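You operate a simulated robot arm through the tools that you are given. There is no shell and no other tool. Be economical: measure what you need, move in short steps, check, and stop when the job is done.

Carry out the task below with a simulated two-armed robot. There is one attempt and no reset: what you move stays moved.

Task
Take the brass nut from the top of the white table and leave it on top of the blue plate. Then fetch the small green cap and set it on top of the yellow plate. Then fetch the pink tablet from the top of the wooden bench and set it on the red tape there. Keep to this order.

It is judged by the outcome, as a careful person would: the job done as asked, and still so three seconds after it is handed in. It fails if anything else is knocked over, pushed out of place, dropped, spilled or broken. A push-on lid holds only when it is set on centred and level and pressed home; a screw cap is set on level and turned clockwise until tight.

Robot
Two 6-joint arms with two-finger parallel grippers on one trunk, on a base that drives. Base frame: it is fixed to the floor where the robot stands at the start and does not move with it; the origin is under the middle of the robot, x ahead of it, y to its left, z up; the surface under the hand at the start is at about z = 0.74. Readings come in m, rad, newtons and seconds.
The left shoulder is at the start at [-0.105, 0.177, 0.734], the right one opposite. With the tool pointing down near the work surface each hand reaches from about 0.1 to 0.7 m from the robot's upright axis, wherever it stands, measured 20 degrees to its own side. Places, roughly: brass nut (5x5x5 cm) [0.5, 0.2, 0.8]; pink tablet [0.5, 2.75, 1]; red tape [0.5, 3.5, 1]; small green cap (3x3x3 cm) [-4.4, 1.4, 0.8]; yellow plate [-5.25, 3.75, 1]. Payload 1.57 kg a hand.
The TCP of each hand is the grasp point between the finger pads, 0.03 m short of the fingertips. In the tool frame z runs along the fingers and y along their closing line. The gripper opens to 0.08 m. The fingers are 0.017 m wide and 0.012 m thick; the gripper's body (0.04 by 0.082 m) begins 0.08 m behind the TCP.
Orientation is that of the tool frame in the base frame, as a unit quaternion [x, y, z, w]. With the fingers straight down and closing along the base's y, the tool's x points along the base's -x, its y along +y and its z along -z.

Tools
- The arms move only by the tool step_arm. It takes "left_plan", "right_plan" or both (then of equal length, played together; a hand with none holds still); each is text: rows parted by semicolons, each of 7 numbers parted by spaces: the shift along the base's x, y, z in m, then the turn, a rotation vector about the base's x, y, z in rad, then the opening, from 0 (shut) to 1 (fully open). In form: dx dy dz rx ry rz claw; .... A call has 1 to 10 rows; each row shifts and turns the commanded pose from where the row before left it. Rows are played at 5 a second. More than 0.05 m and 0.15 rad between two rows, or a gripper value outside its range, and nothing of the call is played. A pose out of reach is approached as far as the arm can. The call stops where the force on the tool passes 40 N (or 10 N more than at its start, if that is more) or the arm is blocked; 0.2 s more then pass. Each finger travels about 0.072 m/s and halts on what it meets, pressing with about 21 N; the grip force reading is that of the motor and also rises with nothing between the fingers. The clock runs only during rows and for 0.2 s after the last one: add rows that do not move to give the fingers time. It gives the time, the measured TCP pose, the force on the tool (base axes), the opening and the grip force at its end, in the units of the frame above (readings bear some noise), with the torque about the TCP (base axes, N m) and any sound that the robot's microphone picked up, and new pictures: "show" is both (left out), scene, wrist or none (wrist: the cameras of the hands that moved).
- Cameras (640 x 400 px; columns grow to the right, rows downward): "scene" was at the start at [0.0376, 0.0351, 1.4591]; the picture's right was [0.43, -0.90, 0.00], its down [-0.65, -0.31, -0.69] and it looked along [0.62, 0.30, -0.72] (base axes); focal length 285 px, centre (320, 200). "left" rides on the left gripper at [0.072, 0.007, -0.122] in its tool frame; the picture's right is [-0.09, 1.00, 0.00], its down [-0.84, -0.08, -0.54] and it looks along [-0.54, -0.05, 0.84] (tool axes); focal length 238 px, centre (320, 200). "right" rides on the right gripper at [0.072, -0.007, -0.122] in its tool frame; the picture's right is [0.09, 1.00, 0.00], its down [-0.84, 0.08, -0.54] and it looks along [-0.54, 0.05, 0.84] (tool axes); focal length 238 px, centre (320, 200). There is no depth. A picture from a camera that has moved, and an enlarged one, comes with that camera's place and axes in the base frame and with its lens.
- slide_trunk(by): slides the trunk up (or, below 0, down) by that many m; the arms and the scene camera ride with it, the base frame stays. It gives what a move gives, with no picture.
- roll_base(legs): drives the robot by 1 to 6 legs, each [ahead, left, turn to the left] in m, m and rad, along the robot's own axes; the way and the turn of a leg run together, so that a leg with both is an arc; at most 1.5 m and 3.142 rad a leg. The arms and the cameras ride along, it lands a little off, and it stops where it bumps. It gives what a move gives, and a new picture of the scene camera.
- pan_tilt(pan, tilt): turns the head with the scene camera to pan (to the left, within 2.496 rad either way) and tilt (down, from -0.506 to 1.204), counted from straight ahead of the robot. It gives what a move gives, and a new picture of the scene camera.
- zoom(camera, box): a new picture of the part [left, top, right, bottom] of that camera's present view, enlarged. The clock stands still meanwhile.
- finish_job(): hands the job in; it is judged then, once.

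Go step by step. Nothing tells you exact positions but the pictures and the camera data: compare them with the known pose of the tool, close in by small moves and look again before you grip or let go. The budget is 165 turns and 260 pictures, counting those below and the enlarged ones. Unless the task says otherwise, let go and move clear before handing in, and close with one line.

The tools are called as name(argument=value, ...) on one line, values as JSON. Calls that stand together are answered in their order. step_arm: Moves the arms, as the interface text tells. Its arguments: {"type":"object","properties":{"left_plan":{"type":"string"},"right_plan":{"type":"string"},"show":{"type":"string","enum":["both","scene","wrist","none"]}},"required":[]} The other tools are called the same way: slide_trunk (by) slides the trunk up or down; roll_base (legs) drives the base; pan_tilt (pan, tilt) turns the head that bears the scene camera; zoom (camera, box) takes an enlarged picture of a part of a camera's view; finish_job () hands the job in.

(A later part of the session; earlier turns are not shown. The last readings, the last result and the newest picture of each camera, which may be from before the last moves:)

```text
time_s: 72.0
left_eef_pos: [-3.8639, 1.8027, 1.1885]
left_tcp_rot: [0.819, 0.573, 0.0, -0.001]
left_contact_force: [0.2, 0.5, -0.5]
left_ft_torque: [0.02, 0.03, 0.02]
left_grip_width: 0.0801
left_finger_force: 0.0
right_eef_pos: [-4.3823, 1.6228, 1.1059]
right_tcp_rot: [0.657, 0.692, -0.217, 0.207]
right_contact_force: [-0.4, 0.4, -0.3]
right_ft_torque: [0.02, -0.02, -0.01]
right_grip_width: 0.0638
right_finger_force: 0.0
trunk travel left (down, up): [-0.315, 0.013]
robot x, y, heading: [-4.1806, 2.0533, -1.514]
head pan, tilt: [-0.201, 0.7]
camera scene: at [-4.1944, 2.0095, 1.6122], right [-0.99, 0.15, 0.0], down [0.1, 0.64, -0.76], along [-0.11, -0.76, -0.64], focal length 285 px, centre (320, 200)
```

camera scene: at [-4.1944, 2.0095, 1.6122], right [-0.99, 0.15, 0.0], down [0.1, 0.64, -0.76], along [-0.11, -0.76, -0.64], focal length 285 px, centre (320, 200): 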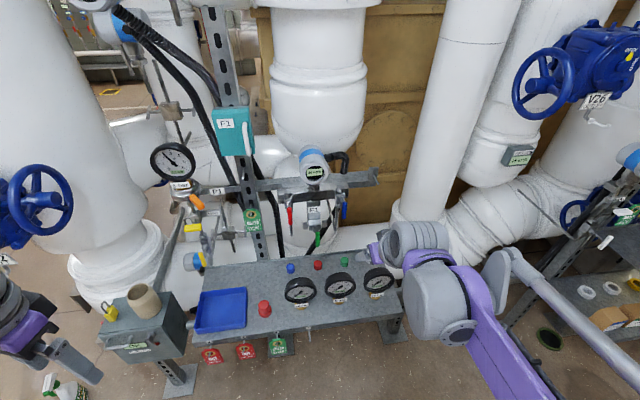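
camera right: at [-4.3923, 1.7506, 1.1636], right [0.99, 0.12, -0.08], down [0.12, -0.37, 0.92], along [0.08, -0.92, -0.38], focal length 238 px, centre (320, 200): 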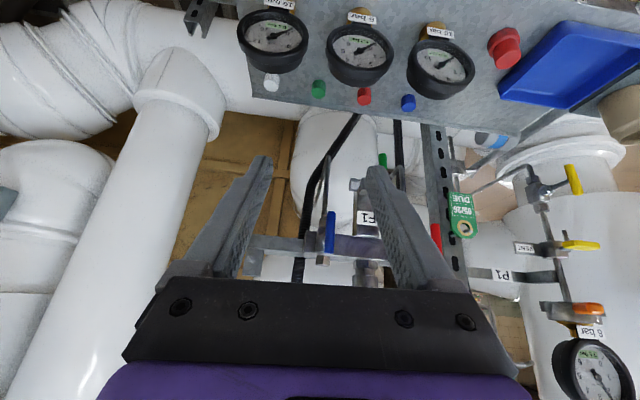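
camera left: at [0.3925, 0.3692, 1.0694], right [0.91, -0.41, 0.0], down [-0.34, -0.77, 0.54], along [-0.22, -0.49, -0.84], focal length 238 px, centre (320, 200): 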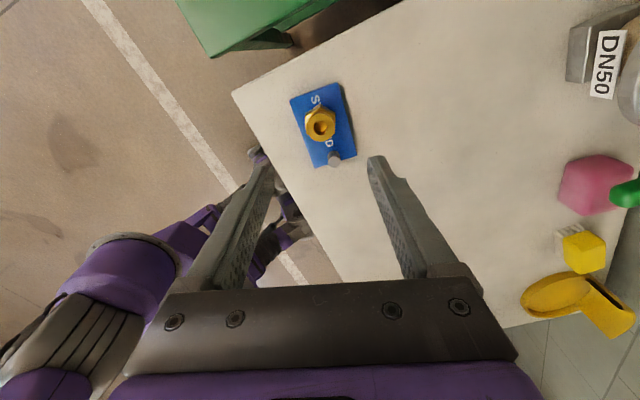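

zoom(camera="scene", box=[270, 180, 470, 320])

zoom(camera="right", box=[220, 0, 460, 150])

```text
2.86 times, centred on (370, 250) of scene
camera zoom: at [-4.1944, 2.0095, 1.6122], right [-0.99, 0.15, 0.0], down [0.1, 0.64, -0.76], along [-0.11, -0.76, -0.64], focal length 815 px, centre (177, 57)
```

zoom: 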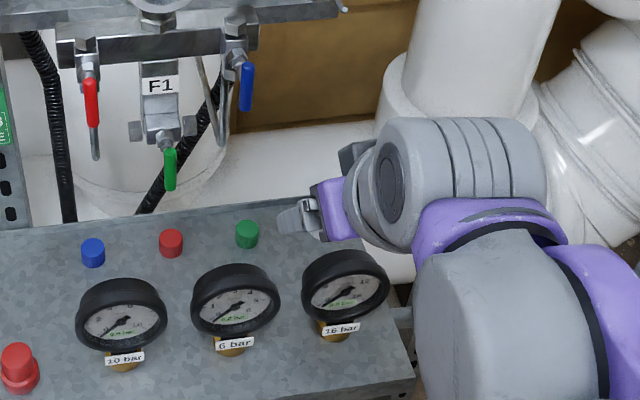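

```text
2.67 times, centred on (340, 75) of right
camera zoom: at [-4.3925, 1.7506, 1.1639], right [0.99, 0.12, -0.08], down [0.12, -0.37, 0.92], along [0.08, -0.92, -0.38], focal length 636 px, centre (267, 533)
```

zoom: 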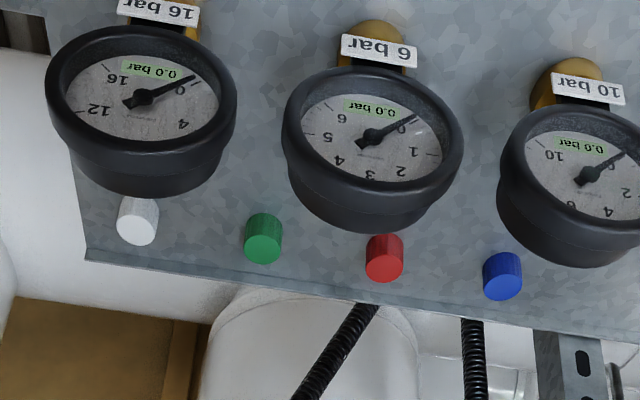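

From several views I put the cap at about (−4.383, 1.379, 0.766), in the column straight ahead of the hand. I'll come down along the tool axis, stop short and check.

step_arm(right_plan="0 -0.02 -0.029 0 0 0 0.8;0 -0.02 -0.029 0 0 0 0.8;0 -0.022 -0.028 0 0 0 0.8;0 -0.024 -0.033 0 0 0 0.8;0 -0.024 -0.033 0 0 0 0.8;0 -0.024 -0.033 0 0 0 0.8;0 -0.024 -0.033 0 0 0 0.8;0 0 0 0 0 0 0.8", show="both")

```text
time_s: 73.8
left_eef_pos: [-3.8642, 1.8038, 1.1869]
left_tcp_rot: [0.819, 0.574, 0.0, -0.001]
left_contact_force: [0.4, -0.4, 0.0]
left_ft_torque: [0.0, 0.04, 0.01]
left_grip_width: 0.08
left_finger_force: 0.1
right_eef_pos: [-4.3793, 1.468, 0.8846]
right_tcp_rot: [0.657, 0.691, -0.219, 0.207]
right_contact_force: [0.1, -0.4, -0.3]
right_ft_torque: [0.02, -0.02, -0.01]
right_grip_width: 0.0638
right_finger_force: 0.0
trunk travel left (down, up): [-0.315, 0.013]
robot x, y, heading: [-4.1816, 2.047, -1.513]
head pan, tilt: [-0.201, 0.7]
camera scene: at [-4.1943, 2.0104, 1.6123], right [-0.99, 0.15, 0.0], down [0.1, 0.64, -0.77], along [-0.11, -0.76, -0.64], focal length 285 px, centre (320, 200)
camera right: at [-4.39, 1.5952, 0.9434], right [0.99, 0.12, -0.08], down [0.12, -0.37, 0.92], along [0.08, -0.92, -0.38], focal length 238 px, centre (320, 200)
```

scene: 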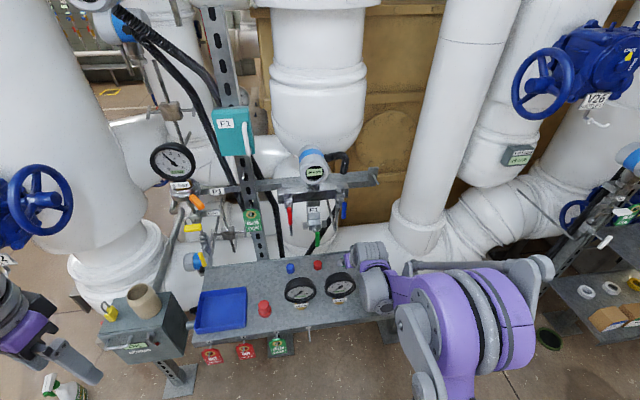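
right: 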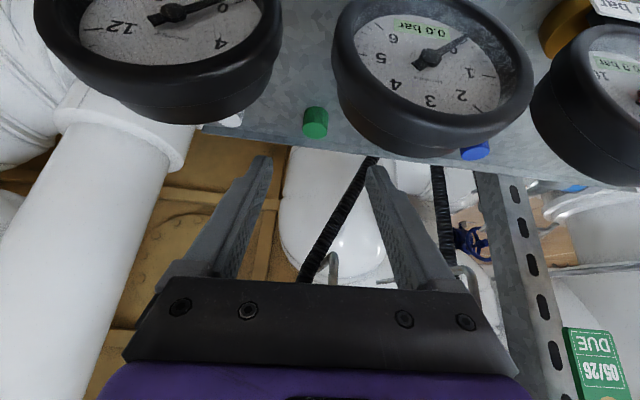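

The cap is about 0.27 m from the wrist camera and centred. I'll move closer with a small x correction and look again.

step_arm(right_plan="-0.002 -0.019 -0.025 0 0 0 0.8;-0.002 -0.019 -0.025 0 0 0 0.8;-0.001 -0.019 -0.025 0 0 0 0.8;0 0 0 0 0 0 0.8", show="both")

zoom(camera="scene", box=[290, 220, 410, 310])

```text
time_s: 74.8
left_eef_pos: [-3.8631, 1.8028, 1.1886]
left_tcp_rot: [0.819, 0.574, 0.0, 0.0]
left_contact_force: [0.3, 0.3, 0.4]
left_ft_torque: [0.03, -0.02, -0.02]
left_grip_width: 0.0803
left_finger_force: 0.0
right_eef_pos: [-4.3856, 1.4096, 0.8091]
right_tcp_rot: [0.657, 0.691, -0.219, 0.207]
right_contact_force: [0.5, 0.2, -0.6]
right_ft_torque: [0.05, -0.02, 0.0]
right_grip_width: 0.064
right_finger_force: 0.2
trunk travel left (down, up): [-0.315, 0.013]
robot x, y, heading: [-4.1815, 2.0509, -1.523]
head pan, tilt: [-0.201, 0.7]
camera scene: at [-4.1944, 2.0101, 1.6123], right [-0.99, 0.15, 0.0], down [0.1, 0.64, -0.77], along [-0.11, -0.76, -0.64], focal length 285 px, centre (320, 200)
camera right: at [-4.3953, 1.5375, 0.8686], right [0.99, 0.12, -0.08], down [0.12, -0.37, 0.92], along [0.08, -0.92, -0.38], focal length 238 px, centre (320, 200)
```

scene: 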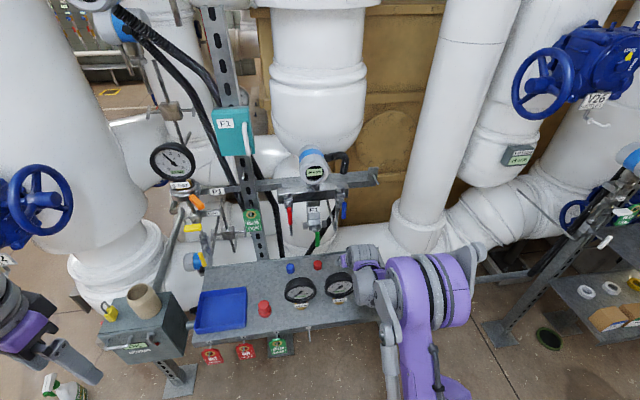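
right: 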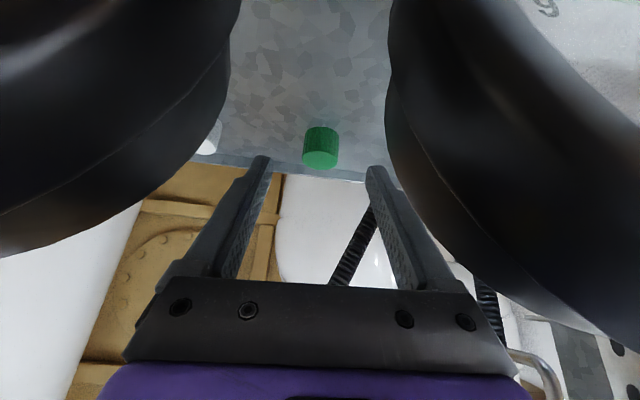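

```text
4.44 times, centred on (350, 265) of scene
camera zoom: at [-4.1944, 2.0101, 1.6123], right [-0.99, 0.15, 0.0], down [0.1, 0.64, -0.77], along [-0.11, -0.76, -0.64], focal length 1267 px, centre (187, -89)
```

zoom: 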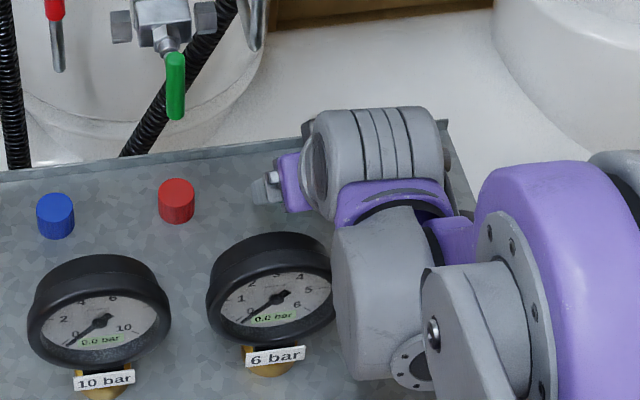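

The cap is well centred between the fingers, but the wrist is close to the 16-bar gauge and hides it from the head camera. I'll use the left hand's camera for a side view before going lower.

step_arm(left_plan="0 0 -0.01 0 0 -0.15 1;0 0 -0.01 0 0 -0.15 1;0 0 -0.01 0 0 -0.15 1;0 0 -0.01 0 0 -0.15 1;0 0 -0.01 0 0 -0.15 1;0 0 -0.01 0 0 -0.15 1;0 0 0 0 0.15 -0.0 1;0 0 0 0 0.15 0 1;0 0 0 0 0.15 0 1;0 0 0 0 0.15 0 1", show="wrist")

```text
time_s: 77.0
left_eef_pos: [-3.8632, 1.8041, 1.1282]
left_tcp_rot: [0.943, 0.153, -0.292, -0.048]
left_contact_force: [0.2, -0.7, 0.9]
left_ft_torque: [0.0, -0.01, 0.02]
left_grip_width: 0.0803
left_finger_force: 0.0
right_eef_pos: [-4.3846, 1.41, 0.8092]
right_tcp_rot: [0.657, 0.692, -0.218, 0.207]
right_contact_force: [-0.1, 0.2, 0.2]
right_ft_torque: [0.0, 0.0, 0.0]
right_grip_width: 0.0641
right_finger_force: 0.1
trunk travel left (down, up): [-0.315, 0.013]
robot x, y, heading: [-4.1828, 2.0499, -1.521]
head pan, tilt: [-0.201, 0.7]
camera left: at [-3.7366, 1.8197, 1.1875], right [0.19, -0.97, -0.13], down [-0.37, -0.19, 0.91], along [-0.91, -0.12, -0.39], focal length 238 px, centre (320, 200)
```

left: 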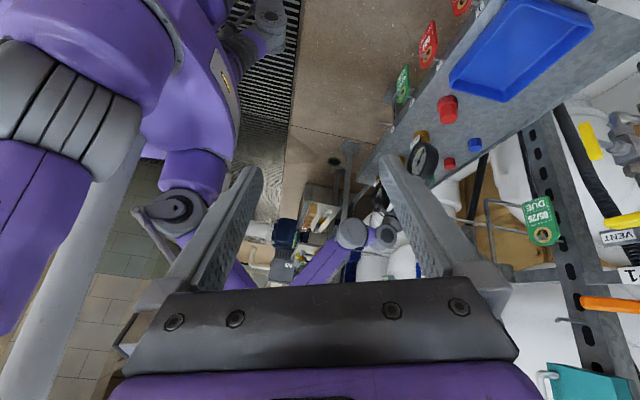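

zoom(camera="left", box=[310, 110, 490, 270])

```text
2.50 times, centred on (400, 190) of left
camera zoom: at [-3.7366, 1.8197, 1.1875], right [0.19, -0.97, -0.13], down [-0.37, -0.19, 0.91], along [-0.91, -0.12, -0.39], focal length 596 px, centre (120, 225)
```

zoom: 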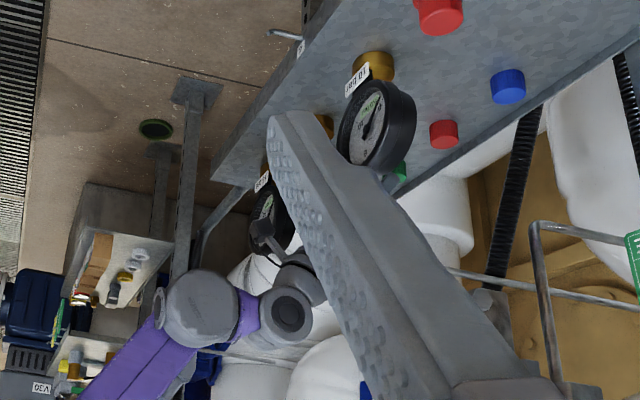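

step_arm(left_plan="0 -0.04 0.0 0 0 0 1;0 -0.04 0 0 0 0 1;0 -0.04 0 0 0 0 1;0 0 0 0 0 0 1", show="none")

zoom(camera="left", box=[250, 110, 410, 250])

```text
time_s: 78.0
left_eef_pos: [-3.8646, 1.686, 1.1264]
left_tcp_rot: [0.943, 0.153, -0.292, -0.047]
left_contact_force: [-0.3, 1.1, -0.1]
left_ft_torque: [-0.01, -0.02, -0.02]
left_grip_width: 0.0799
left_finger_force: 0.1
right_eef_pos: [-4.3842, 1.4111, 0.8098]
right_tcp_rot: [0.656, 0.692, -0.218, 0.208]
right_contact_force: [-0.7, 0.2, -0.2]
right_ft_torque: [0.02, 0.03, -0.01]
right_grip_width: 0.0639
right_finger_force: 0.2
trunk travel left (down, up): [-0.315, 0.013]
robot x, y, heading: [-4.18, 2.0506, -1.523]
head pan, tilt: [-0.201, 0.7]
```

```text
2.86 times, centred on (330, 180) of left
camera zoom: at [-3.7381, 1.7022, 1.1878], right [0.19, -0.97, -0.13], down [-0.37, -0.19, 0.91], along [-0.91, -0.12, -0.4], focal length 681 px, centre (291, 257)
```

zoom: 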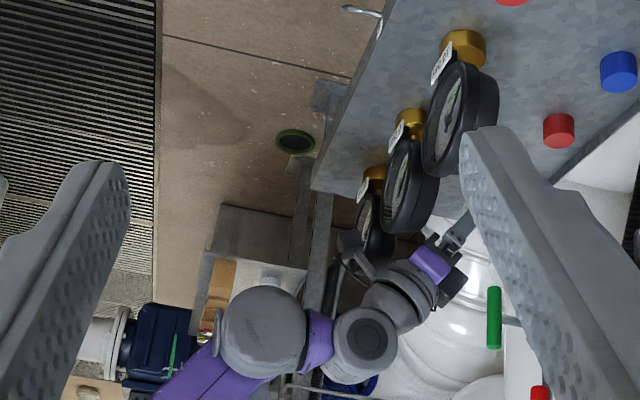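

zoom(camera="left", box=[320, 150, 380, 200])

```text
8.00 times, centred on (350, 175) of left
camera zoom: at [-3.7381, 1.7022, 1.1878], right [0.19, -0.97, -0.13], down [-0.37, -0.19, 0.91], along [-0.91, -0.12, -0.4], focal length 1907 px, centre (80, 400)
```

zoom: 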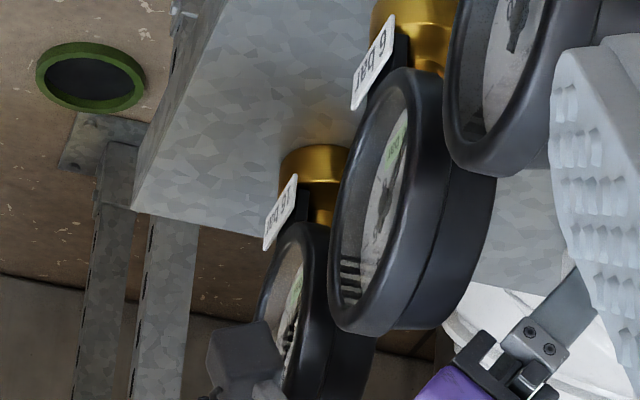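

The hand's camera is a solid box on a bracket, and it would end up wedged between the two gauges. I'll back out and roll the hand 180° about its own axis, so the camera sits on the far, upper side.

step_arm(right_plan="0 0.024 0.033 0 0 0 0.8;0 0.024 0.033 0 0 0 0.8;0 0.024 0.033 0 0 0 0.8;0 0.024 0.033 0 0 0 0.8;0 0.024 0.033 0 0 0 0.8;0 0.04 0.03 0 0 0 0.8;0 0.04 0.03 0 0 0 0.8;0 0 0 0 0.0859 0.1229 0.8;0 0 0 0 0.0859 0.1229 0.8;0 0 0 0 0.0859 0.1229 0.8", show="none")

step_arm(right_plan="0 0 0 0 0.0859 0.1229 0.8;0 0 0 0 0.0859 0.1229 0.8;0 0 0 0 0.0859 0.1229 0.8;0 0 0 0 0.0859 0.1229 0.8;0 0 0 0 0.0859 0.1229 0.8;0 0 0 0 0.0859 0.1229 0.8;0 0 0 0 0.0859 0.1229 0.8;0 0 0 0 0.0859 0.1229 0.8;0 0 0 0 0.0859 0.1229 0.8;0 0 0 0 0.0859 0.1229 0.8", show="scene")

```text
time_s: 80.2
left_eef_pos: [-3.8643, 1.6858, 1.1268]
left_tcp_rot: [0.943, 0.152, -0.292, -0.048]
left_contact_force: [0.6, -0.9, 0.1]
left_ft_torque: [-0.02, -0.03, 0.01]
left_grip_width: 0.0799
left_finger_force: 0.1
right_eef_pos: [-4.3851, 1.6076, 1.0355]
right_tcp_rot: [0.485, 0.821, -0.258, 0.154]
right_contact_force: [0.2, 0.7, -0.6]
right_ft_torque: [0.0, -0.02, 0.02]
right_grip_width: 0.0641
right_finger_force: 0.0
trunk travel left (down, up): [-0.315, 0.013]
robot x, y, heading: [-4.1795, 2.0489, -1.523]
head pan, tilt: [-0.201, 0.7]
```

```text
time_s: 82.4
left_eef_pos: [-3.8636, 1.6853, 1.1274]
left_tcp_rot: [0.943, 0.153, -0.291, -0.047]
left_contact_force: [0.4, 0.0, 0.2]
left_ft_torque: [0.03, 0.0, -0.01]
left_grip_width: 0.0802
left_finger_force: 0.1
right_eef_pos: [-4.3859, 1.608, 1.0353]
right_tcp_rot: [-0.204, 0.932, -0.294, -0.064]
right_contact_force: [-0.1, 0.9, 0.1]
right_ft_torque: [0.0, -0.01, 0.02]
right_grip_width: 0.0639
right_finger_force: 0.1
trunk travel left (down, up): [-0.315, 0.013]
robot x, y, heading: [-4.1776, 2.0523, -1.518]
head pan, tilt: [-0.201, 0.7]
camera scene: at [-4.1945, 2.0095, 1.6122], right [-0.99, 0.15, 0.0], down [0.1, 0.64, -0.76], along [-0.11, -0.76, -0.64], focal length 285 px, centre (320, 200)
```

scene: 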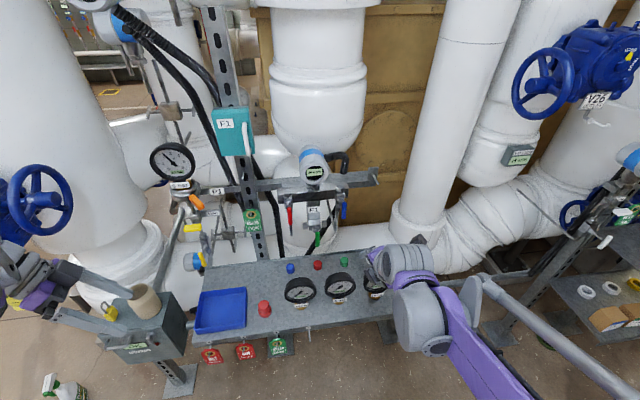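

The roll is working, so I'll finish the half turn and look.

step_arm(right_plan="0 0 0 0 0.0859 0.1229 0.8;0 0 0 0 0.0859 0.1229 0.8;0 0 0 0 0.0859 0.1229 0.8;0 0 0 0 0.0859 0.1229 0.8;0 0 0 0 0.0859 0.1229 0.8;0 0 0 0 0.0859 0.1229 0.8;0 0 0 0 0.0859 0.1229 0.8;0 0 0 0 0.0859 0.1229 0.8;0 0 0 0 0 0 0.8", show="wrist")

zoom(camera="left", box=[250, 110, 410, 250])

```text
time_s: 84.4
left_eef_pos: [-3.8652, 1.6846, 1.1273]
left_tcp_rot: [0.943, 0.153, -0.291, -0.048]
left_contact_force: [-0.8, 0.7, 0.3]
left_ft_torque: [0.0, -0.04, 0.01]
left_grip_width: 0.0798
left_finger_force: 0.0
right_eef_pos: [-4.3225, 1.6123, 1.0367]
right_tcp_rot: [0.69, -0.658, 0.202, 0.223]
right_contact_force: [-0.4, 0.1, 0.7]
right_ft_torque: [0.0, 0.03, 0.02]
right_grip_width: 0.0638
right_finger_force: 0.2
right hand out of reach, approached as far as the arm can: row 7, 8
trunk travel left (down, up): [-0.315, 0.013]
robot x, y, heading: [-4.1833, 2.0515, -1.516]
head pan, tilt: [-0.201, 0.7]
camera right: at [-4.309, 1.6228, 1.1768], right [-0.99, -0.11, 0.09], down [-0.11, 0.99, -0.03], along [-0.09, -0.04, -0.99], focal length 238 px, centre (320, 200)
```

right: 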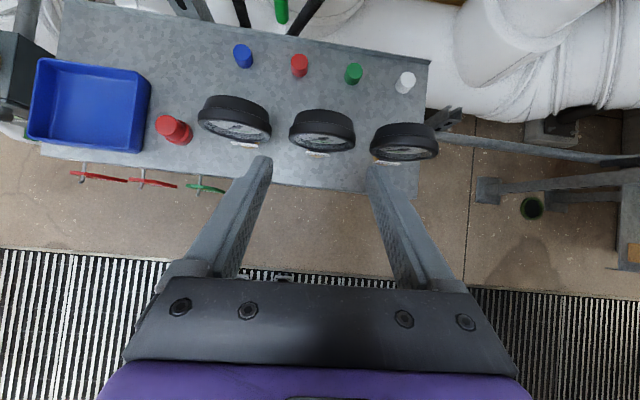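

```text
2.86 times, centred on (330, 180) of left
camera zoom: at [-3.738, 1.7019, 1.1878], right [0.19, -0.97, -0.13], down [-0.37, -0.19, 0.91], along [-0.91, -0.12, -0.4], focal length 681 px, centre (291, 257)
```

zoom: 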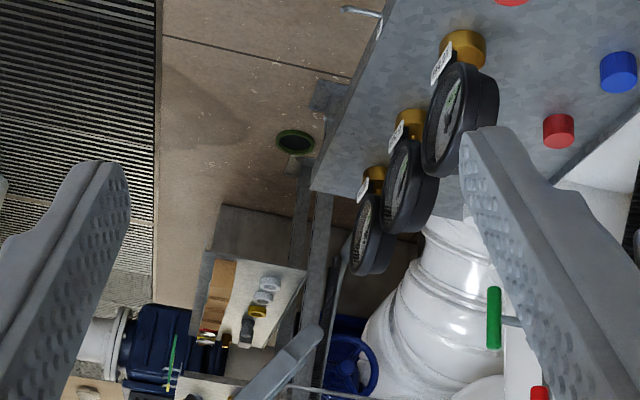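

The camera now looks straight down onto the caps from the rear side. The last bit of roll was out of reach and pushed the hand sideways, so I'll roll back 0.3 rad.

step_arm(right_plan="0 0 0 0 -0.0859 -0.1229 0.8;0 0 0 0 -0.0859 -0.1229 0.8;0 0 0 0 0 0 0.8", show="wrist")

```text
time_s: 85.2
left_eef_pos: [-3.8644, 1.6846, 1.1272]
left_tcp_rot: [0.943, 0.153, -0.292, -0.047]
left_contact_force: [-0.1, 0.0, 0.6]
left_ft_torque: [0.0, 0.0, 0.0]
left_grip_width: 0.08
left_finger_force: 0.0
right_eef_pos: [-4.3204, 1.6131, 1.0359]
right_tcp_rot: [-0.588, 0.751, -0.237, -0.184]
right_contact_force: [0.3, 1.1, 1.0]
right_ft_torque: [0.0, 0.05, 0.01]
right_grip_width: 0.0641
right_finger_force: 0.0
trunk travel left (down, up): [-0.315, 0.013]
robot x, y, heading: [-4.1827, 2.0509, -1.52]
head pan, tilt: [-0.201, 0.7]
camera right: at [-4.3322, 1.6232, 1.1766], right [-0.99, 0.12, -0.09], down [0.13, 0.99, -0.03], along [0.08, -0.04, -1.0], focal length 238 px, centre (320, 200)
```

right: 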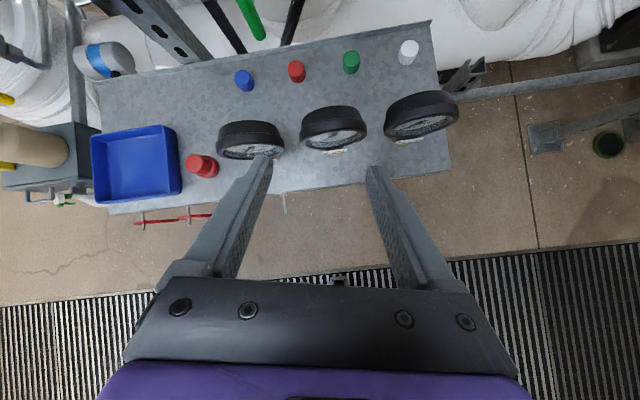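

step_arm(right_plan="-0.02 -0.025 -0.014 0 0 0 0.8;-0.02 -0.026 -0.014 0 0 0 0.8;-0.02 -0.026 -0.014 0 0 0 0.8;0 0 0 0 0 0 0.8", show="wrist")

```text
time_s: 86.2
left_eef_pos: [-3.8649, 1.6859, 1.1269]
left_tcp_rot: [0.943, 0.153, -0.292, -0.047]
left_contact_force: [-0.2, -0.6, 0.5]
left_ft_torque: [0.0, -0.01, 0.01]
left_grip_width: 0.0802
left_finger_force: 0.1
right_eef_pos: [-4.3784, 1.5338, 0.9903]
right_tcp_rot: [-0.588, 0.751, -0.236, -0.185]
right_contact_force: [-0.3, 0.5, -0.6]
right_ft_torque: [0.0, 0.01, -0.03]
right_grip_width: 0.0639
right_finger_force: 0.1
trunk travel left (down, up): [-0.315, 0.013]
robot x, y, heading: [-4.1828, 2.048, -1.516]
head pan, tilt: [-0.201, 0.7]
camera right: at [-4.3893, 1.5444, 1.1319], right [-0.99, 0.12, -0.09], down [0.13, 0.99, -0.03], along [0.08, -0.04, -1.0], focal length 238 px, centre (320, 200)
```

right: 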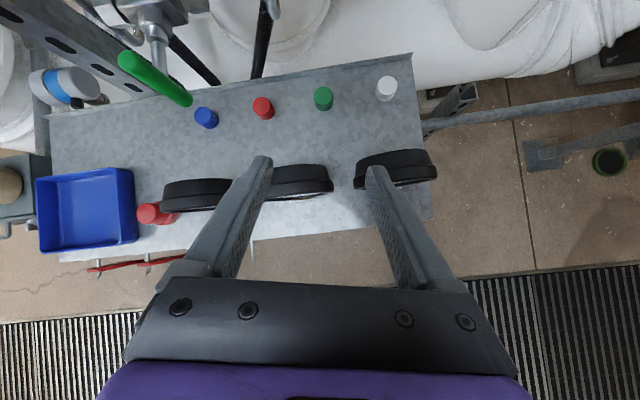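

The pose is now reachable and the cap is at about (−4.384, 1.365). I'll come down the axis offset −3 cm in x, so the camera clears the blue lever, then shift back at the bottom.

step_arm(right_plan="-0.03 0 0 0 0 0 0.8;0 -0.02 -0.029 0 0 0 0.8;0 -0.02 -0.029 0 0 0 0.8;0 -0.02 -0.029 0 0 0 0.8;0 -0.02 -0.029 0 0 0 0.8;0 -0.02 -0.029 0 0 0 0.8;0 0 0 0 0 0 0.8", show="wrist")

zoom(camera="left", box=[250, 110, 410, 250])

```text
time_s: 87.8
left_eef_pos: [-3.8638, 1.6854, 1.1274]
left_tcp_rot: [0.943, 0.153, -0.292, -0.047]
left_contact_force: [-0.2, -0.3, -0.2]
left_ft_torque: [-0.01, -0.03, -0.01]
left_grip_width: 0.0802
left_finger_force: 0.1
right_eef_pos: [-4.3999, 1.4335, 0.8505]
right_tcp_rot: [-0.588, 0.751, -0.236, -0.185]
right_contact_force: [-0.6, -0.3, 0.0]
right_ft_torque: [-0.03, 0.01, -0.01]
right_grip_width: 0.0642
right_finger_force: 0.0
right hand out of reach, approached as far as the arm can: row 1
trunk travel left (down, up): [-0.315, 0.013]
robot x, y, heading: [-4.183, 2.0499, -1.521]
head pan, tilt: [-0.201, 0.7]
camera right: at [-4.4109, 1.4439, 0.9903], right [-0.99, 0.12, -0.09], down [0.13, 0.99, -0.03], along [0.08, -0.04, -1.0], focal length 238 px, centre (320, 200)
```

right: 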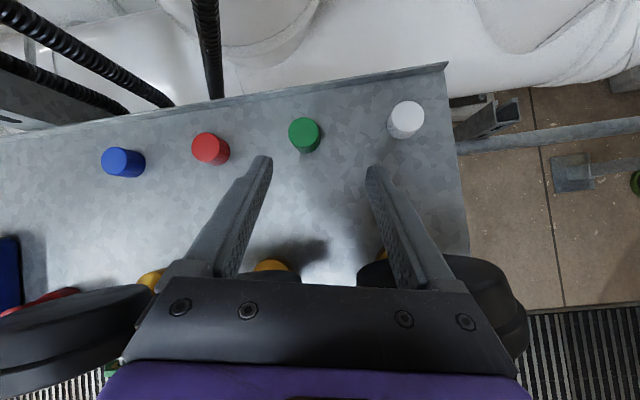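

```text
2.86 times, centred on (330, 180) of left
camera zoom: at [-3.7376, 1.7025, 1.1878], right [0.19, -0.97, -0.13], down [-0.37, -0.19, 0.91], along [-0.91, -0.12, -0.4], focal length 681 px, centre (291, 257)
```

zoom: 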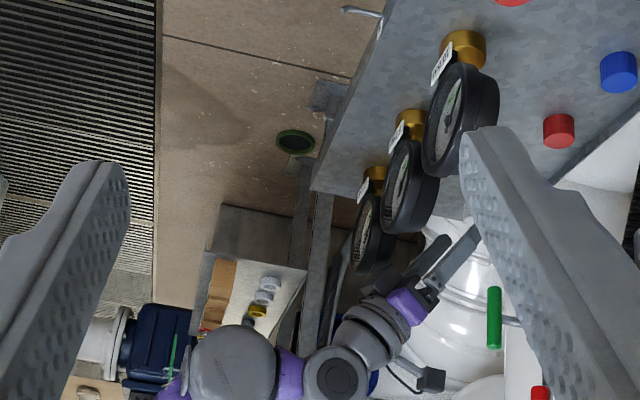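

The hand is clear of the gauges and the cap is between the fingers. I'll shift +x and go lower toward it.

step_arm(right_plan="0.015 0 0 0 0 0 0.8;0 -0.02 -0.03 0 0 0 0.8;0 -0.02 -0.03 0 0 0 0.8;0 0 0 0 0 0 0.8", show="wrist")

```text
time_s: 88.5
left_eef_pos: [-3.8658, 1.6853, 1.1286]
left_tcp_rot: [0.943, 0.153, -0.292, -0.048]
left_contact_force: [0.4, -0.5, 0.5]
left_ft_torque: [0.02, -0.01, -0.01]
left_grip_width: 0.08
left_finger_force: 0.1
right_eef_pos: [-4.3852, 1.41, 0.8229]
right_tcp_rot: [-0.585, 0.751, -0.241, -0.187]
right_contact_force: [-3.7, -2.2, 16.9]
right_ft_torque: [1.34, -0.57, 0.17]
right_grip_width: 0.0641
right_finger_force: 0.0
trunk travel left (down, up): [-0.315, 0.013]
robot x, y, heading: [-4.1805, 2.0475, -1.52]
head pan, tilt: [-0.201, 0.7]
stopped in row 3 (right hand): the force on the tool passed its limit at 76 N (the readings are from after the stop); the commanded pose is now the measured one
camera right: at [-4.3968, 1.4223, 0.9643], right [-0.99, 0.13, -0.09], down [0.13, 0.99, -0.04], along [0.08, -0.05, -1.0], focal length 238 px, centre (320, 200)
```

right: 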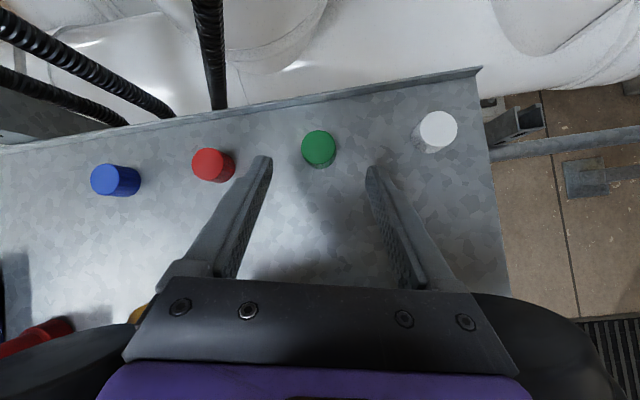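

The gripper body touched something at about (−4.38, 1.47, 0.88), probably a gauge rim. I'll back off a little and check the gauges.

step_arm(right_plan="0 0.004 0.012 0 0 0 0.8;0 0.01 0.02 0 0 0 0.8;0 0 0 0 0 0 0.8", show="both")

zoom(camera="left", box=[310, 120, 410, 220])

zoom(camera="scene", box=[270, 220, 430, 330])

```text
time_s: 89.2
left_eef_pos: [-3.865, 1.6845, 1.1266]
left_tcp_rot: [0.943, 0.153, -0.291, -0.049]
left_contact_force: [0.7, 0.0, 0.5]
left_ft_torque: [0.03, 0.0, -0.01]
left_grip_width: 0.0799
left_finger_force: 0.1
right_eef_pos: [-4.3842, 1.4245, 0.852]
right_tcp_rot: [-0.586, 0.752, -0.239, -0.187]
right_contact_force: [-0.4, -0.7, -0.5]
right_ft_torque: [0.05, 0.01, 0.04]
right_grip_width: 0.0641
right_finger_force: 0.0
trunk travel left (down, up): [-0.315, 0.013]
robot x, y, heading: [-4.183, 2.0502, -1.517]
head pan, tilt: [-0.201, 0.7]
camera scene: at [-4.1946, 2.009, 1.6122], right [-0.99, 0.15, 0.0], down [0.1, 0.64, -0.76], along [-0.11, -0.76, -0.64], focal length 285 px, centre (320, 200)
camera right: at [-4.395, 1.4365, 0.9937], right [-0.99, 0.13, -0.09], down [0.13, 0.99, -0.04], along [0.08, -0.05, -1.0], focal length 238 px, centre (320, 200)
```

scene: 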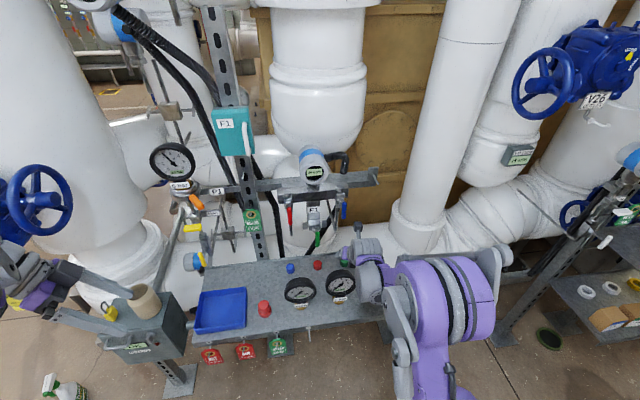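
right: 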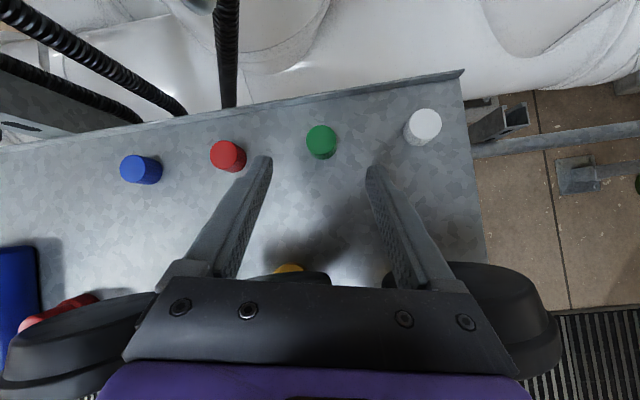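

```text
4.00 times, centred on (360, 170) of left
camera zoom: at [-3.7378, 1.7014, 1.1875], right [0.19, -0.97, -0.13], down [-0.37, -0.19, 0.91], along [-0.91, -0.12, -0.4], focal length 953 px, centre (160, 320)
```

zoom: 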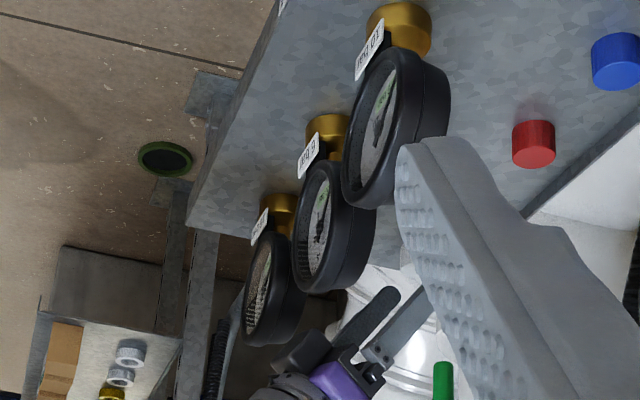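

```text
3.64 times, centred on (350, 275) of scene
camera zoom: at [-4.1946, 2.009, 1.6122], right [-0.99, 0.15, 0.0], down [0.1, 0.64, -0.76], along [-0.11, -0.76, -0.64], focal length 1037 px, centre (211, -73)
```

zoom: 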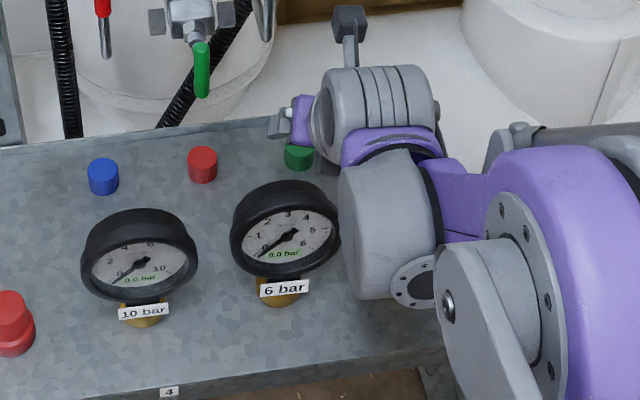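

The gauges look fixed and unmoved. I'll back out, reduce the tilt to about 28°, shift the base right for better reach, and finish the roll so the gripper body clears the gauge rim.

step_arm(right_plan="-0.015 0 0.004 0 0 0 0.8;0 0.023 0.033 0 0 0 0.8;0 0.023 0.033 0 0 0 0.8;0 0.023 0.033 0 0 0 0.8;0 0.023 0.033 0 0 0 0.8;0 0.023 0.033 0 0 0 0.8;0 0.03 0.04 0 0 0 0.8;0 0.03 0.03 0.122 0 0 0.8;0 0 0 0 0 0 0.8", show="none")

roll_base(legs=[[0.0, -0.1, 0]])

```text
time_s: 91.2
left_eef_pos: [-3.866, 1.6854, 1.1279]
left_tcp_rot: [0.943, 0.153, -0.292, -0.048]
left_contact_force: [0.0, 0.2, 0.3]
left_ft_torque: [0.0, 0.02, -0.01]
left_grip_width: 0.0801
left_finger_force: 0.0
right_eef_pos: [-4.3945, 1.5972, 1.0882]
right_tcp_rot: [-0.595, 0.765, -0.192, -0.151]
right_contact_force: [0.5, -0.7, 0.3]
right_ft_torque: [0.03, -0.05, -0.01]
right_grip_width: 0.0642
right_finger_force: 0.0
right hand out of reach, approached as far as the arm can: row 6, 7
trunk travel left (down, up): [-0.315, 0.013]
robot x, y, heading: [-4.1804, 2.0551, -1.517]
head pan, tilt: [-0.201, 0.7]
```

```text
time_s: 92.8
left_eef_pos: [-3.9662, 1.6797, 1.1272]
left_tcp_rot: [0.943, 0.154, -0.292, -0.047]
left_contact_force: [0.5, 0.7, 0.0]
left_ft_torque: [0.02, 0.02, 0.01]
left_grip_width: 0.0797
left_finger_force: 0.0
right_eef_pos: [-4.4942, 1.5913, 1.0884]
right_tcp_rot: [-0.595, 0.766, -0.192, -0.152]
right_contact_force: [-0.7, -0.1, 0.8]
right_ft_torque: [-0.01, -0.01, -0.02]
right_grip_width: 0.0639
right_finger_force: 0.1
trunk travel left (down, up): [-0.315, 0.013]
robot x, y, heading: [-4.2833, 2.0424, -1.512]
head pan, tilt: [-0.201, 0.7]
camera scene: at [-4.2959, 2.0043, 1.6122], right [-0.99, 0.15, 0.0], down [0.1, 0.64, -0.76], along [-0.11, -0.76, -0.64], focal length 285 px, centre (320, 200)
```

scene: 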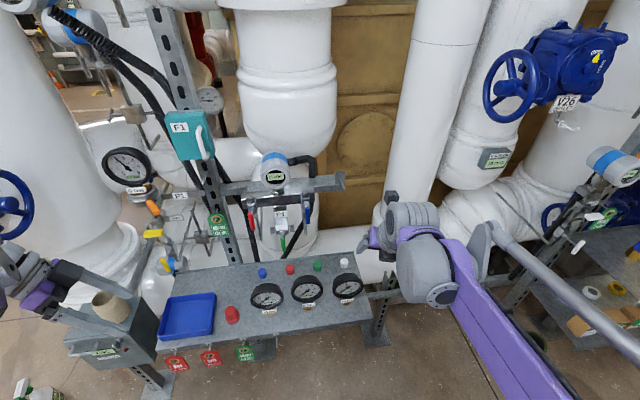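

step_arm(right_plan="0.026 -0.02 -0.018 0 0 0 0.8;0.026 -0.02 -0.018 0 0 0 0.8;0.027 -0.02 -0.018 0 0 0 0.8;0 0 0 0 0.068 0.128 0.8;0 0 0 0 0.068 0.128 0.8;0 0 0 0 0 0 0.8", show="wrist")

```text
time_s: 94.2
left_eef_pos: [-3.9656, 1.6802, 1.1269]
left_tcp_rot: [0.943, 0.155, -0.292, -0.047]
left_contact_force: [0.7, 0.0, -0.1]
left_ft_torque: [0.0, 0.01, 0.0]
left_grip_width: 0.0797
left_finger_force: 0.1
right_eef_pos: [-4.4061, 1.5337, 1.0338]
right_tcp_rot: [0.698, -0.673, 0.167, 0.18]
right_contact_force: [0.4, -0.1, -0.5]
right_ft_torque: [0.01, 0.03, 0.0]
right_grip_width: 0.064
right_finger_force: 0.2
right hand out of reach, approached as far as the arm can: row 5
trunk travel left (down, up): [-0.315, 0.013]
robot x, y, heading: [-4.2832, 2.0465, -1.519]
head pan, tilt: [-0.201, 0.7]
camera right: at [-4.3959, 1.529, 1.1758], right [-0.99, -0.11, 0.07], down [-0.1, 0.99, 0.08], along [-0.08, 0.07, -0.99], focal length 238 px, centre (320, 200)
```

right: 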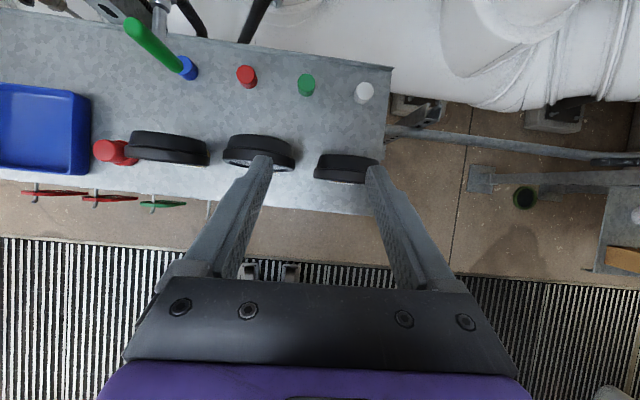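

The roll is complete and both gauge rims' backs are at y≈1.485. I'll descend along the 28° axis and stop about 12 cm short to check.

step_arm(right_plan="0 -0.028 -0.022 0 0 0 0.8;0 -0.0188 -0.0353 0 0 0 0.8;0 -0.0188 -0.0353 0 0 0 0.8;0 -0.0188 -0.0353 0 0 0 0.8;0 -0.0188 -0.0353 0 0 0 0.8;0 0 0 0 0 0 0.8", show="wrist")

zoom(camera="left", box=[280, 110, 440, 230])

```text
time_s: 95.6
left_eef_pos: [-3.9663, 1.6806, 1.1282]
left_tcp_rot: [0.943, 0.153, -0.292, -0.047]
left_contact_force: [0.4, 0.0, -0.4]
left_ft_torque: [0.02, 0.02, 0.01]
left_grip_width: 0.0799
left_finger_force: 0.1
right_eef_pos: [-4.3909, 1.4317, 0.8699]
right_tcp_rot: [0.697, -0.674, 0.169, 0.18]
right_contact_force: [0.2, 0.3, 0.8]
right_ft_torque: [-0.03, 0.01, 0.0]
right_grip_width: 0.064
right_finger_force: 0.0
right hand out of reach, approached as far as the arm can: row 1, 2, 3, 4
trunk travel left (down, up): [-0.315, 0.013]
robot x, y, heading: [-4.282, 2.0451, -1.519]
head pan, tilt: [-0.201, 0.7]
camera right: at [-4.3807, 1.4249, 1.0119], right [-0.99, -0.11, 0.07], down [-0.1, 0.99, 0.08], along [-0.08, 0.07, -0.99], focal length 238 px, centre (320, 200)
```

right: 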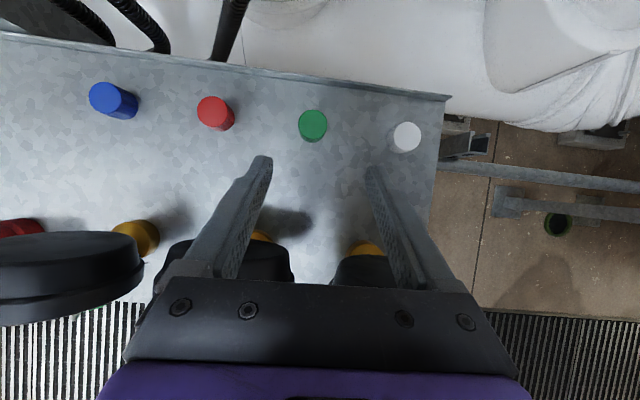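

```text
3.33 times, centred on (360, 170) of left
camera zoom: at [-3.8391, 1.6972, 1.1877], right [0.19, -0.97, -0.13], down [-0.37, -0.19, 0.91], along [-0.91, -0.12, -0.4], focal length 794 px, centre (187, 300)
```

zoom: 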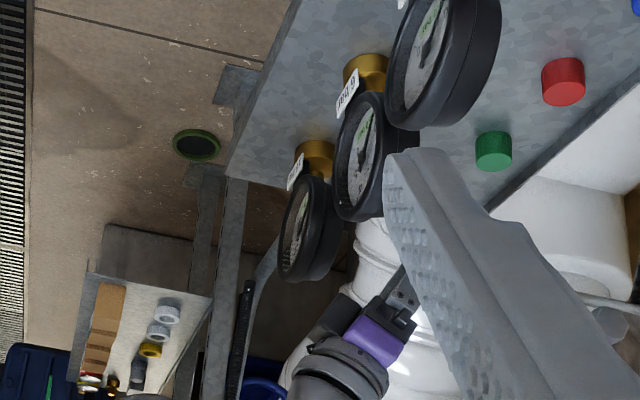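

step_arm(right_plan="0.005 -0.0115 -0.02 0 0 0 0.8;0 -0.0115 -0.02 0 0 0 0.8;0 -0.0115 -0.02 0 0 0 0.8;0 0 0 0 0 0 0.8", show="wrist")

zoom(camera="left", box=[280, 110, 440, 230])

```text
time_s: 96.6
left_eef_pos: [-3.9661, 1.6801, 1.1273]
left_tcp_rot: [0.943, 0.154, -0.292, -0.046]
left_contact_force: [-0.1, -0.5, -0.6]
left_ft_torque: [0.0, -0.02, 0.0]
left_grip_width: 0.0799
left_finger_force: 0.1
right_eef_pos: [-4.3859, 1.3978, 0.8126]
right_tcp_rot: [0.697, -0.674, 0.167, 0.181]
right_contact_force: [0.0, -0.8, 0.4]
right_ft_torque: [-0.01, -0.02, -0.01]
right_grip_width: 0.064
right_finger_force: 0.0
trunk travel left (down, up): [-0.315, 0.013]
robot x, y, heading: [-4.2848, 2.0446, -1.517]
head pan, tilt: [-0.201, 0.7]
camera right: at [-4.3748, 1.3919, 0.9541], right [-0.99, -0.11, 0.07], down [-0.1, 0.99, 0.08], along [-0.08, 0.07, -0.99], focal length 238 px, centre (320, 200)
```

right: 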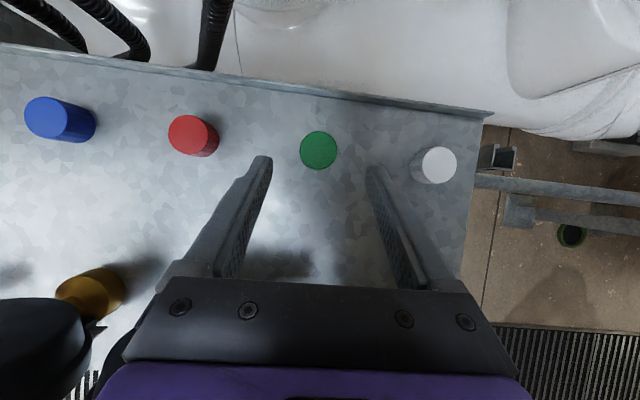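

```text
3.33 times, centred on (360, 170) of left
camera zoom: at [-3.8391, 1.6969, 1.1876], right [0.19, -0.97, -0.13], down [-0.37, -0.19, 0.91], along [-0.91, -0.12, -0.4], focal length 794 px, centre (187, 300)
```

zoom: 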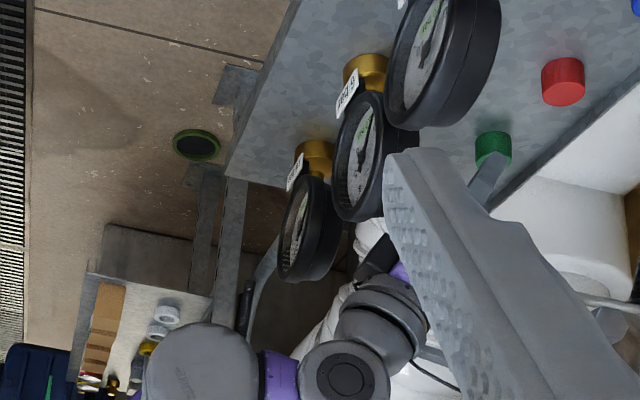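

This is past the earlier contact point, with no force. The cap top is at z≈0.762 and centred, so I'll do the final approach and close.

step_arm(right_plan="0 -0.011 -0.021 0 0 0 0.8;0 -0.011 -0.018 0 0 0 0.8;0 0 0 0 0 0 0.8", show="wrist")

```text
time_s: 97.4
left_eef_pos: [-3.9654, 1.6797, 1.1274]
left_tcp_rot: [0.943, 0.153, -0.292, -0.047]
left_contact_force: [-0.2, 0.3, 0.7]
left_ft_torque: [0.01, 0.0, 0.01]
left_grip_width: 0.08
left_finger_force: 0.0
right_eef_pos: [-4.3845, 1.377, 0.7726]
right_tcp_rot: [0.696, -0.675, 0.167, 0.18]
right_contact_force: [0.4, -0.1, 0.3]
right_ft_torque: [0.02, 0.01, -0.01]
right_grip_width: 0.0639
right_finger_force: 0.0
trunk travel left (down, up): [-0.315, 0.013]
robot x, y, heading: [-4.2836, 2.0444, -1.519]
head pan, tilt: [-0.201, 0.7]
camera right: at [-4.3738, 1.371, 0.9131], right [-0.99, -0.11, 0.07], down [-0.1, 0.99, 0.08], along [-0.08, 0.07, -0.99], focal length 238 px, centre (320, 200)
```

right: 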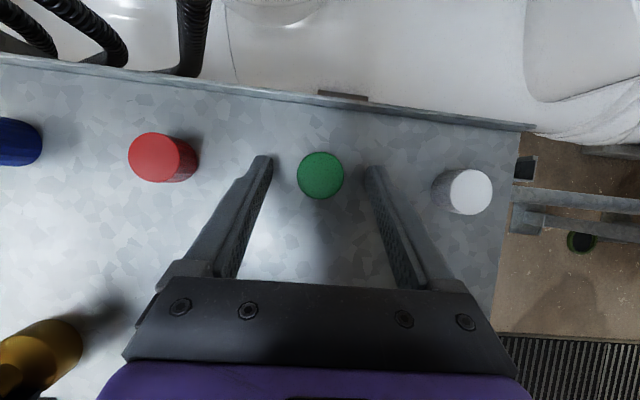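

The cap is centred between the pads, so I'll close on it.

step_arm(right_plan="0 0 0 0 0 0 0.5;0 0 0 0 0 0 0.3;0 0 0 0 0 0 0.2;0 0 0 0 0 0 0.15;0 0 0 0 0 0 0.15;0 0 0 0 0 0 0.15", show="wrist")

```text
time_s: 98.8
left_eef_pos: [-3.9652, 1.6814, 1.1273]
left_tcp_rot: [0.943, 0.154, -0.291, -0.047]
left_contact_force: [0.3, 0.6, 0.2]
left_ft_torque: [0.02, -0.02, -0.02]
left_grip_width: 0.0801
left_finger_force: 0.2
right_eef_pos: [-4.3848, 1.3776, 0.7721]
right_tcp_rot: [0.696, -0.674, 0.168, 0.18]
right_contact_force: [-0.4, 0.0, 2.2]
right_ft_torque: [-0.04, -0.01, -0.07]
right_grip_width: 0.0268
right_finger_force: 20.6
trunk travel left (down, up): [-0.315, 0.013]
robot x, y, heading: [-4.2803, 2.0434, -1.524]
head pan, tilt: [-0.201, 0.7]
camera right: at [-4.3738, 1.371, 0.9134], right [-0.99, -0.11, 0.07], down [-0.1, 0.99, 0.08], along [-0.08, 0.07, -0.99], focal length 238 px, centre (320, 200)
```

right: 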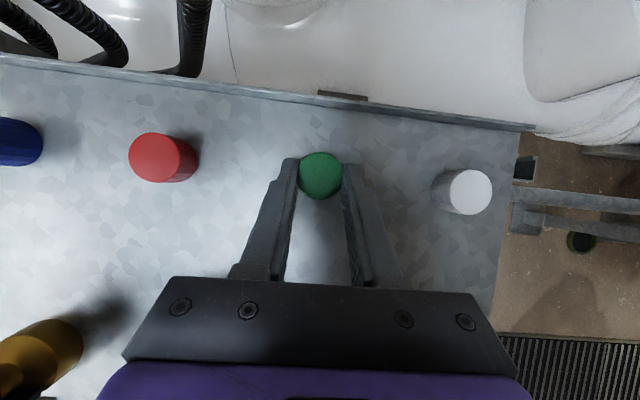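

The cap is held at about 27 mm. I'll retreat along the same path.

step_arm(right_plan="0 0.001 0.006 0 0 0 0.15;0 0.0105 0.02 0 0 0 0.15;0 0.0105 0.02 0 0 0 0.15;0 0.0115 0.02 0 0 0 0.15;-0.004 0.0115 0.02 0 0 0 0.15;0 0.014 0.026 0 0 0 0.15;0 0.0188 0.0353 0 0 0 0.15;0 0.0188 0.0353 0 0 0 0.15;0 0.0188 0.0353 0 0 0 0.15;0 0.03 0.03 0 0 0 0.15", show="none")

step_arm(right_plan="0 0.035 0.02 0 0 0 0.15;0 0.035 0.02 0 0 0 0.15;0 0.035 0.01 0 0 0 0.15;0 0.03 0 0 0 0 0.15;0 0.03 0 0 0 0 0.15;0 0 0 0 0 0 0.15", show="wrist")

```text
time_s: 101.0
left_eef_pos: [-3.9655, 1.6818, 1.1272]
left_tcp_rot: [0.943, 0.153, -0.292, -0.047]
left_contact_force: [-0.1, 0.4, -0.2]
left_ft_torque: [-0.04, 0.0, 0.02]
left_grip_width: 0.0803
left_finger_force: 0.1
right_eef_pos: [-4.3902, 1.527, 1.0228]
right_tcp_rot: [0.699, -0.671, 0.169, 0.178]
right_contact_force: [-0.2, -0.2, -0.8]
right_ft_torque: [-0.04, -0.01, -0.01]
right_grip_width: 0.0266
right_finger_force: 21.1
trunk travel left (down, up): [-0.315, 0.013]
robot x, y, heading: [-4.2828, 2.0487, -1.521]
head pan, tilt: [-0.201, 0.7]
```

```text
time_s: 102.4
left_eef_pos: [-3.9653, 1.6804, 1.127]
left_tcp_rot: [0.943, 0.154, -0.292, -0.048]
left_contact_force: [0.1, -0.9, -0.9]
left_ft_torque: [0.04, 0.01, 0.01]
left_grip_width: 0.0799
left_finger_force: 0.1
right_eef_pos: [-4.3912, 1.6853, 1.072]
right_tcp_rot: [0.699, -0.672, 0.169, 0.178]
right_contact_force: [0.2, 0.1, 0.4]
right_ft_torque: [0.03, -0.01, 0.0]
right_grip_width: 0.0265
right_finger_force: 21.4
trunk travel left (down, up): [-0.315, 0.013]
robot x, y, heading: [-4.2859, 2.0445, -1.523]
head pan, tilt: [-0.201, 0.7]
camera right: at [-4.3819, 1.6792, 1.2136], right [-0.99, -0.12, 0.07], down [-0.11, 0.99, 0.08], along [-0.07, 0.07, -0.99], focal length 238 px, centre (320, 200)
```

right: 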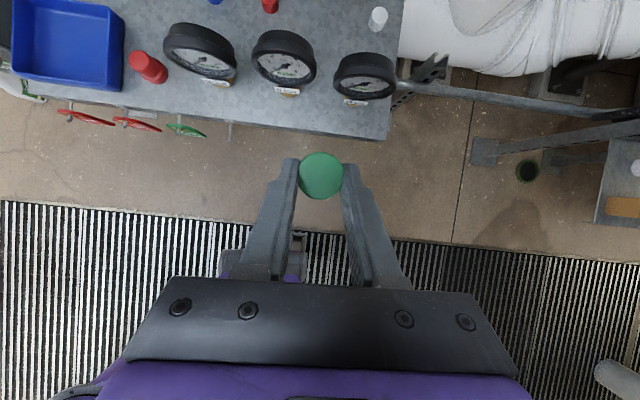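

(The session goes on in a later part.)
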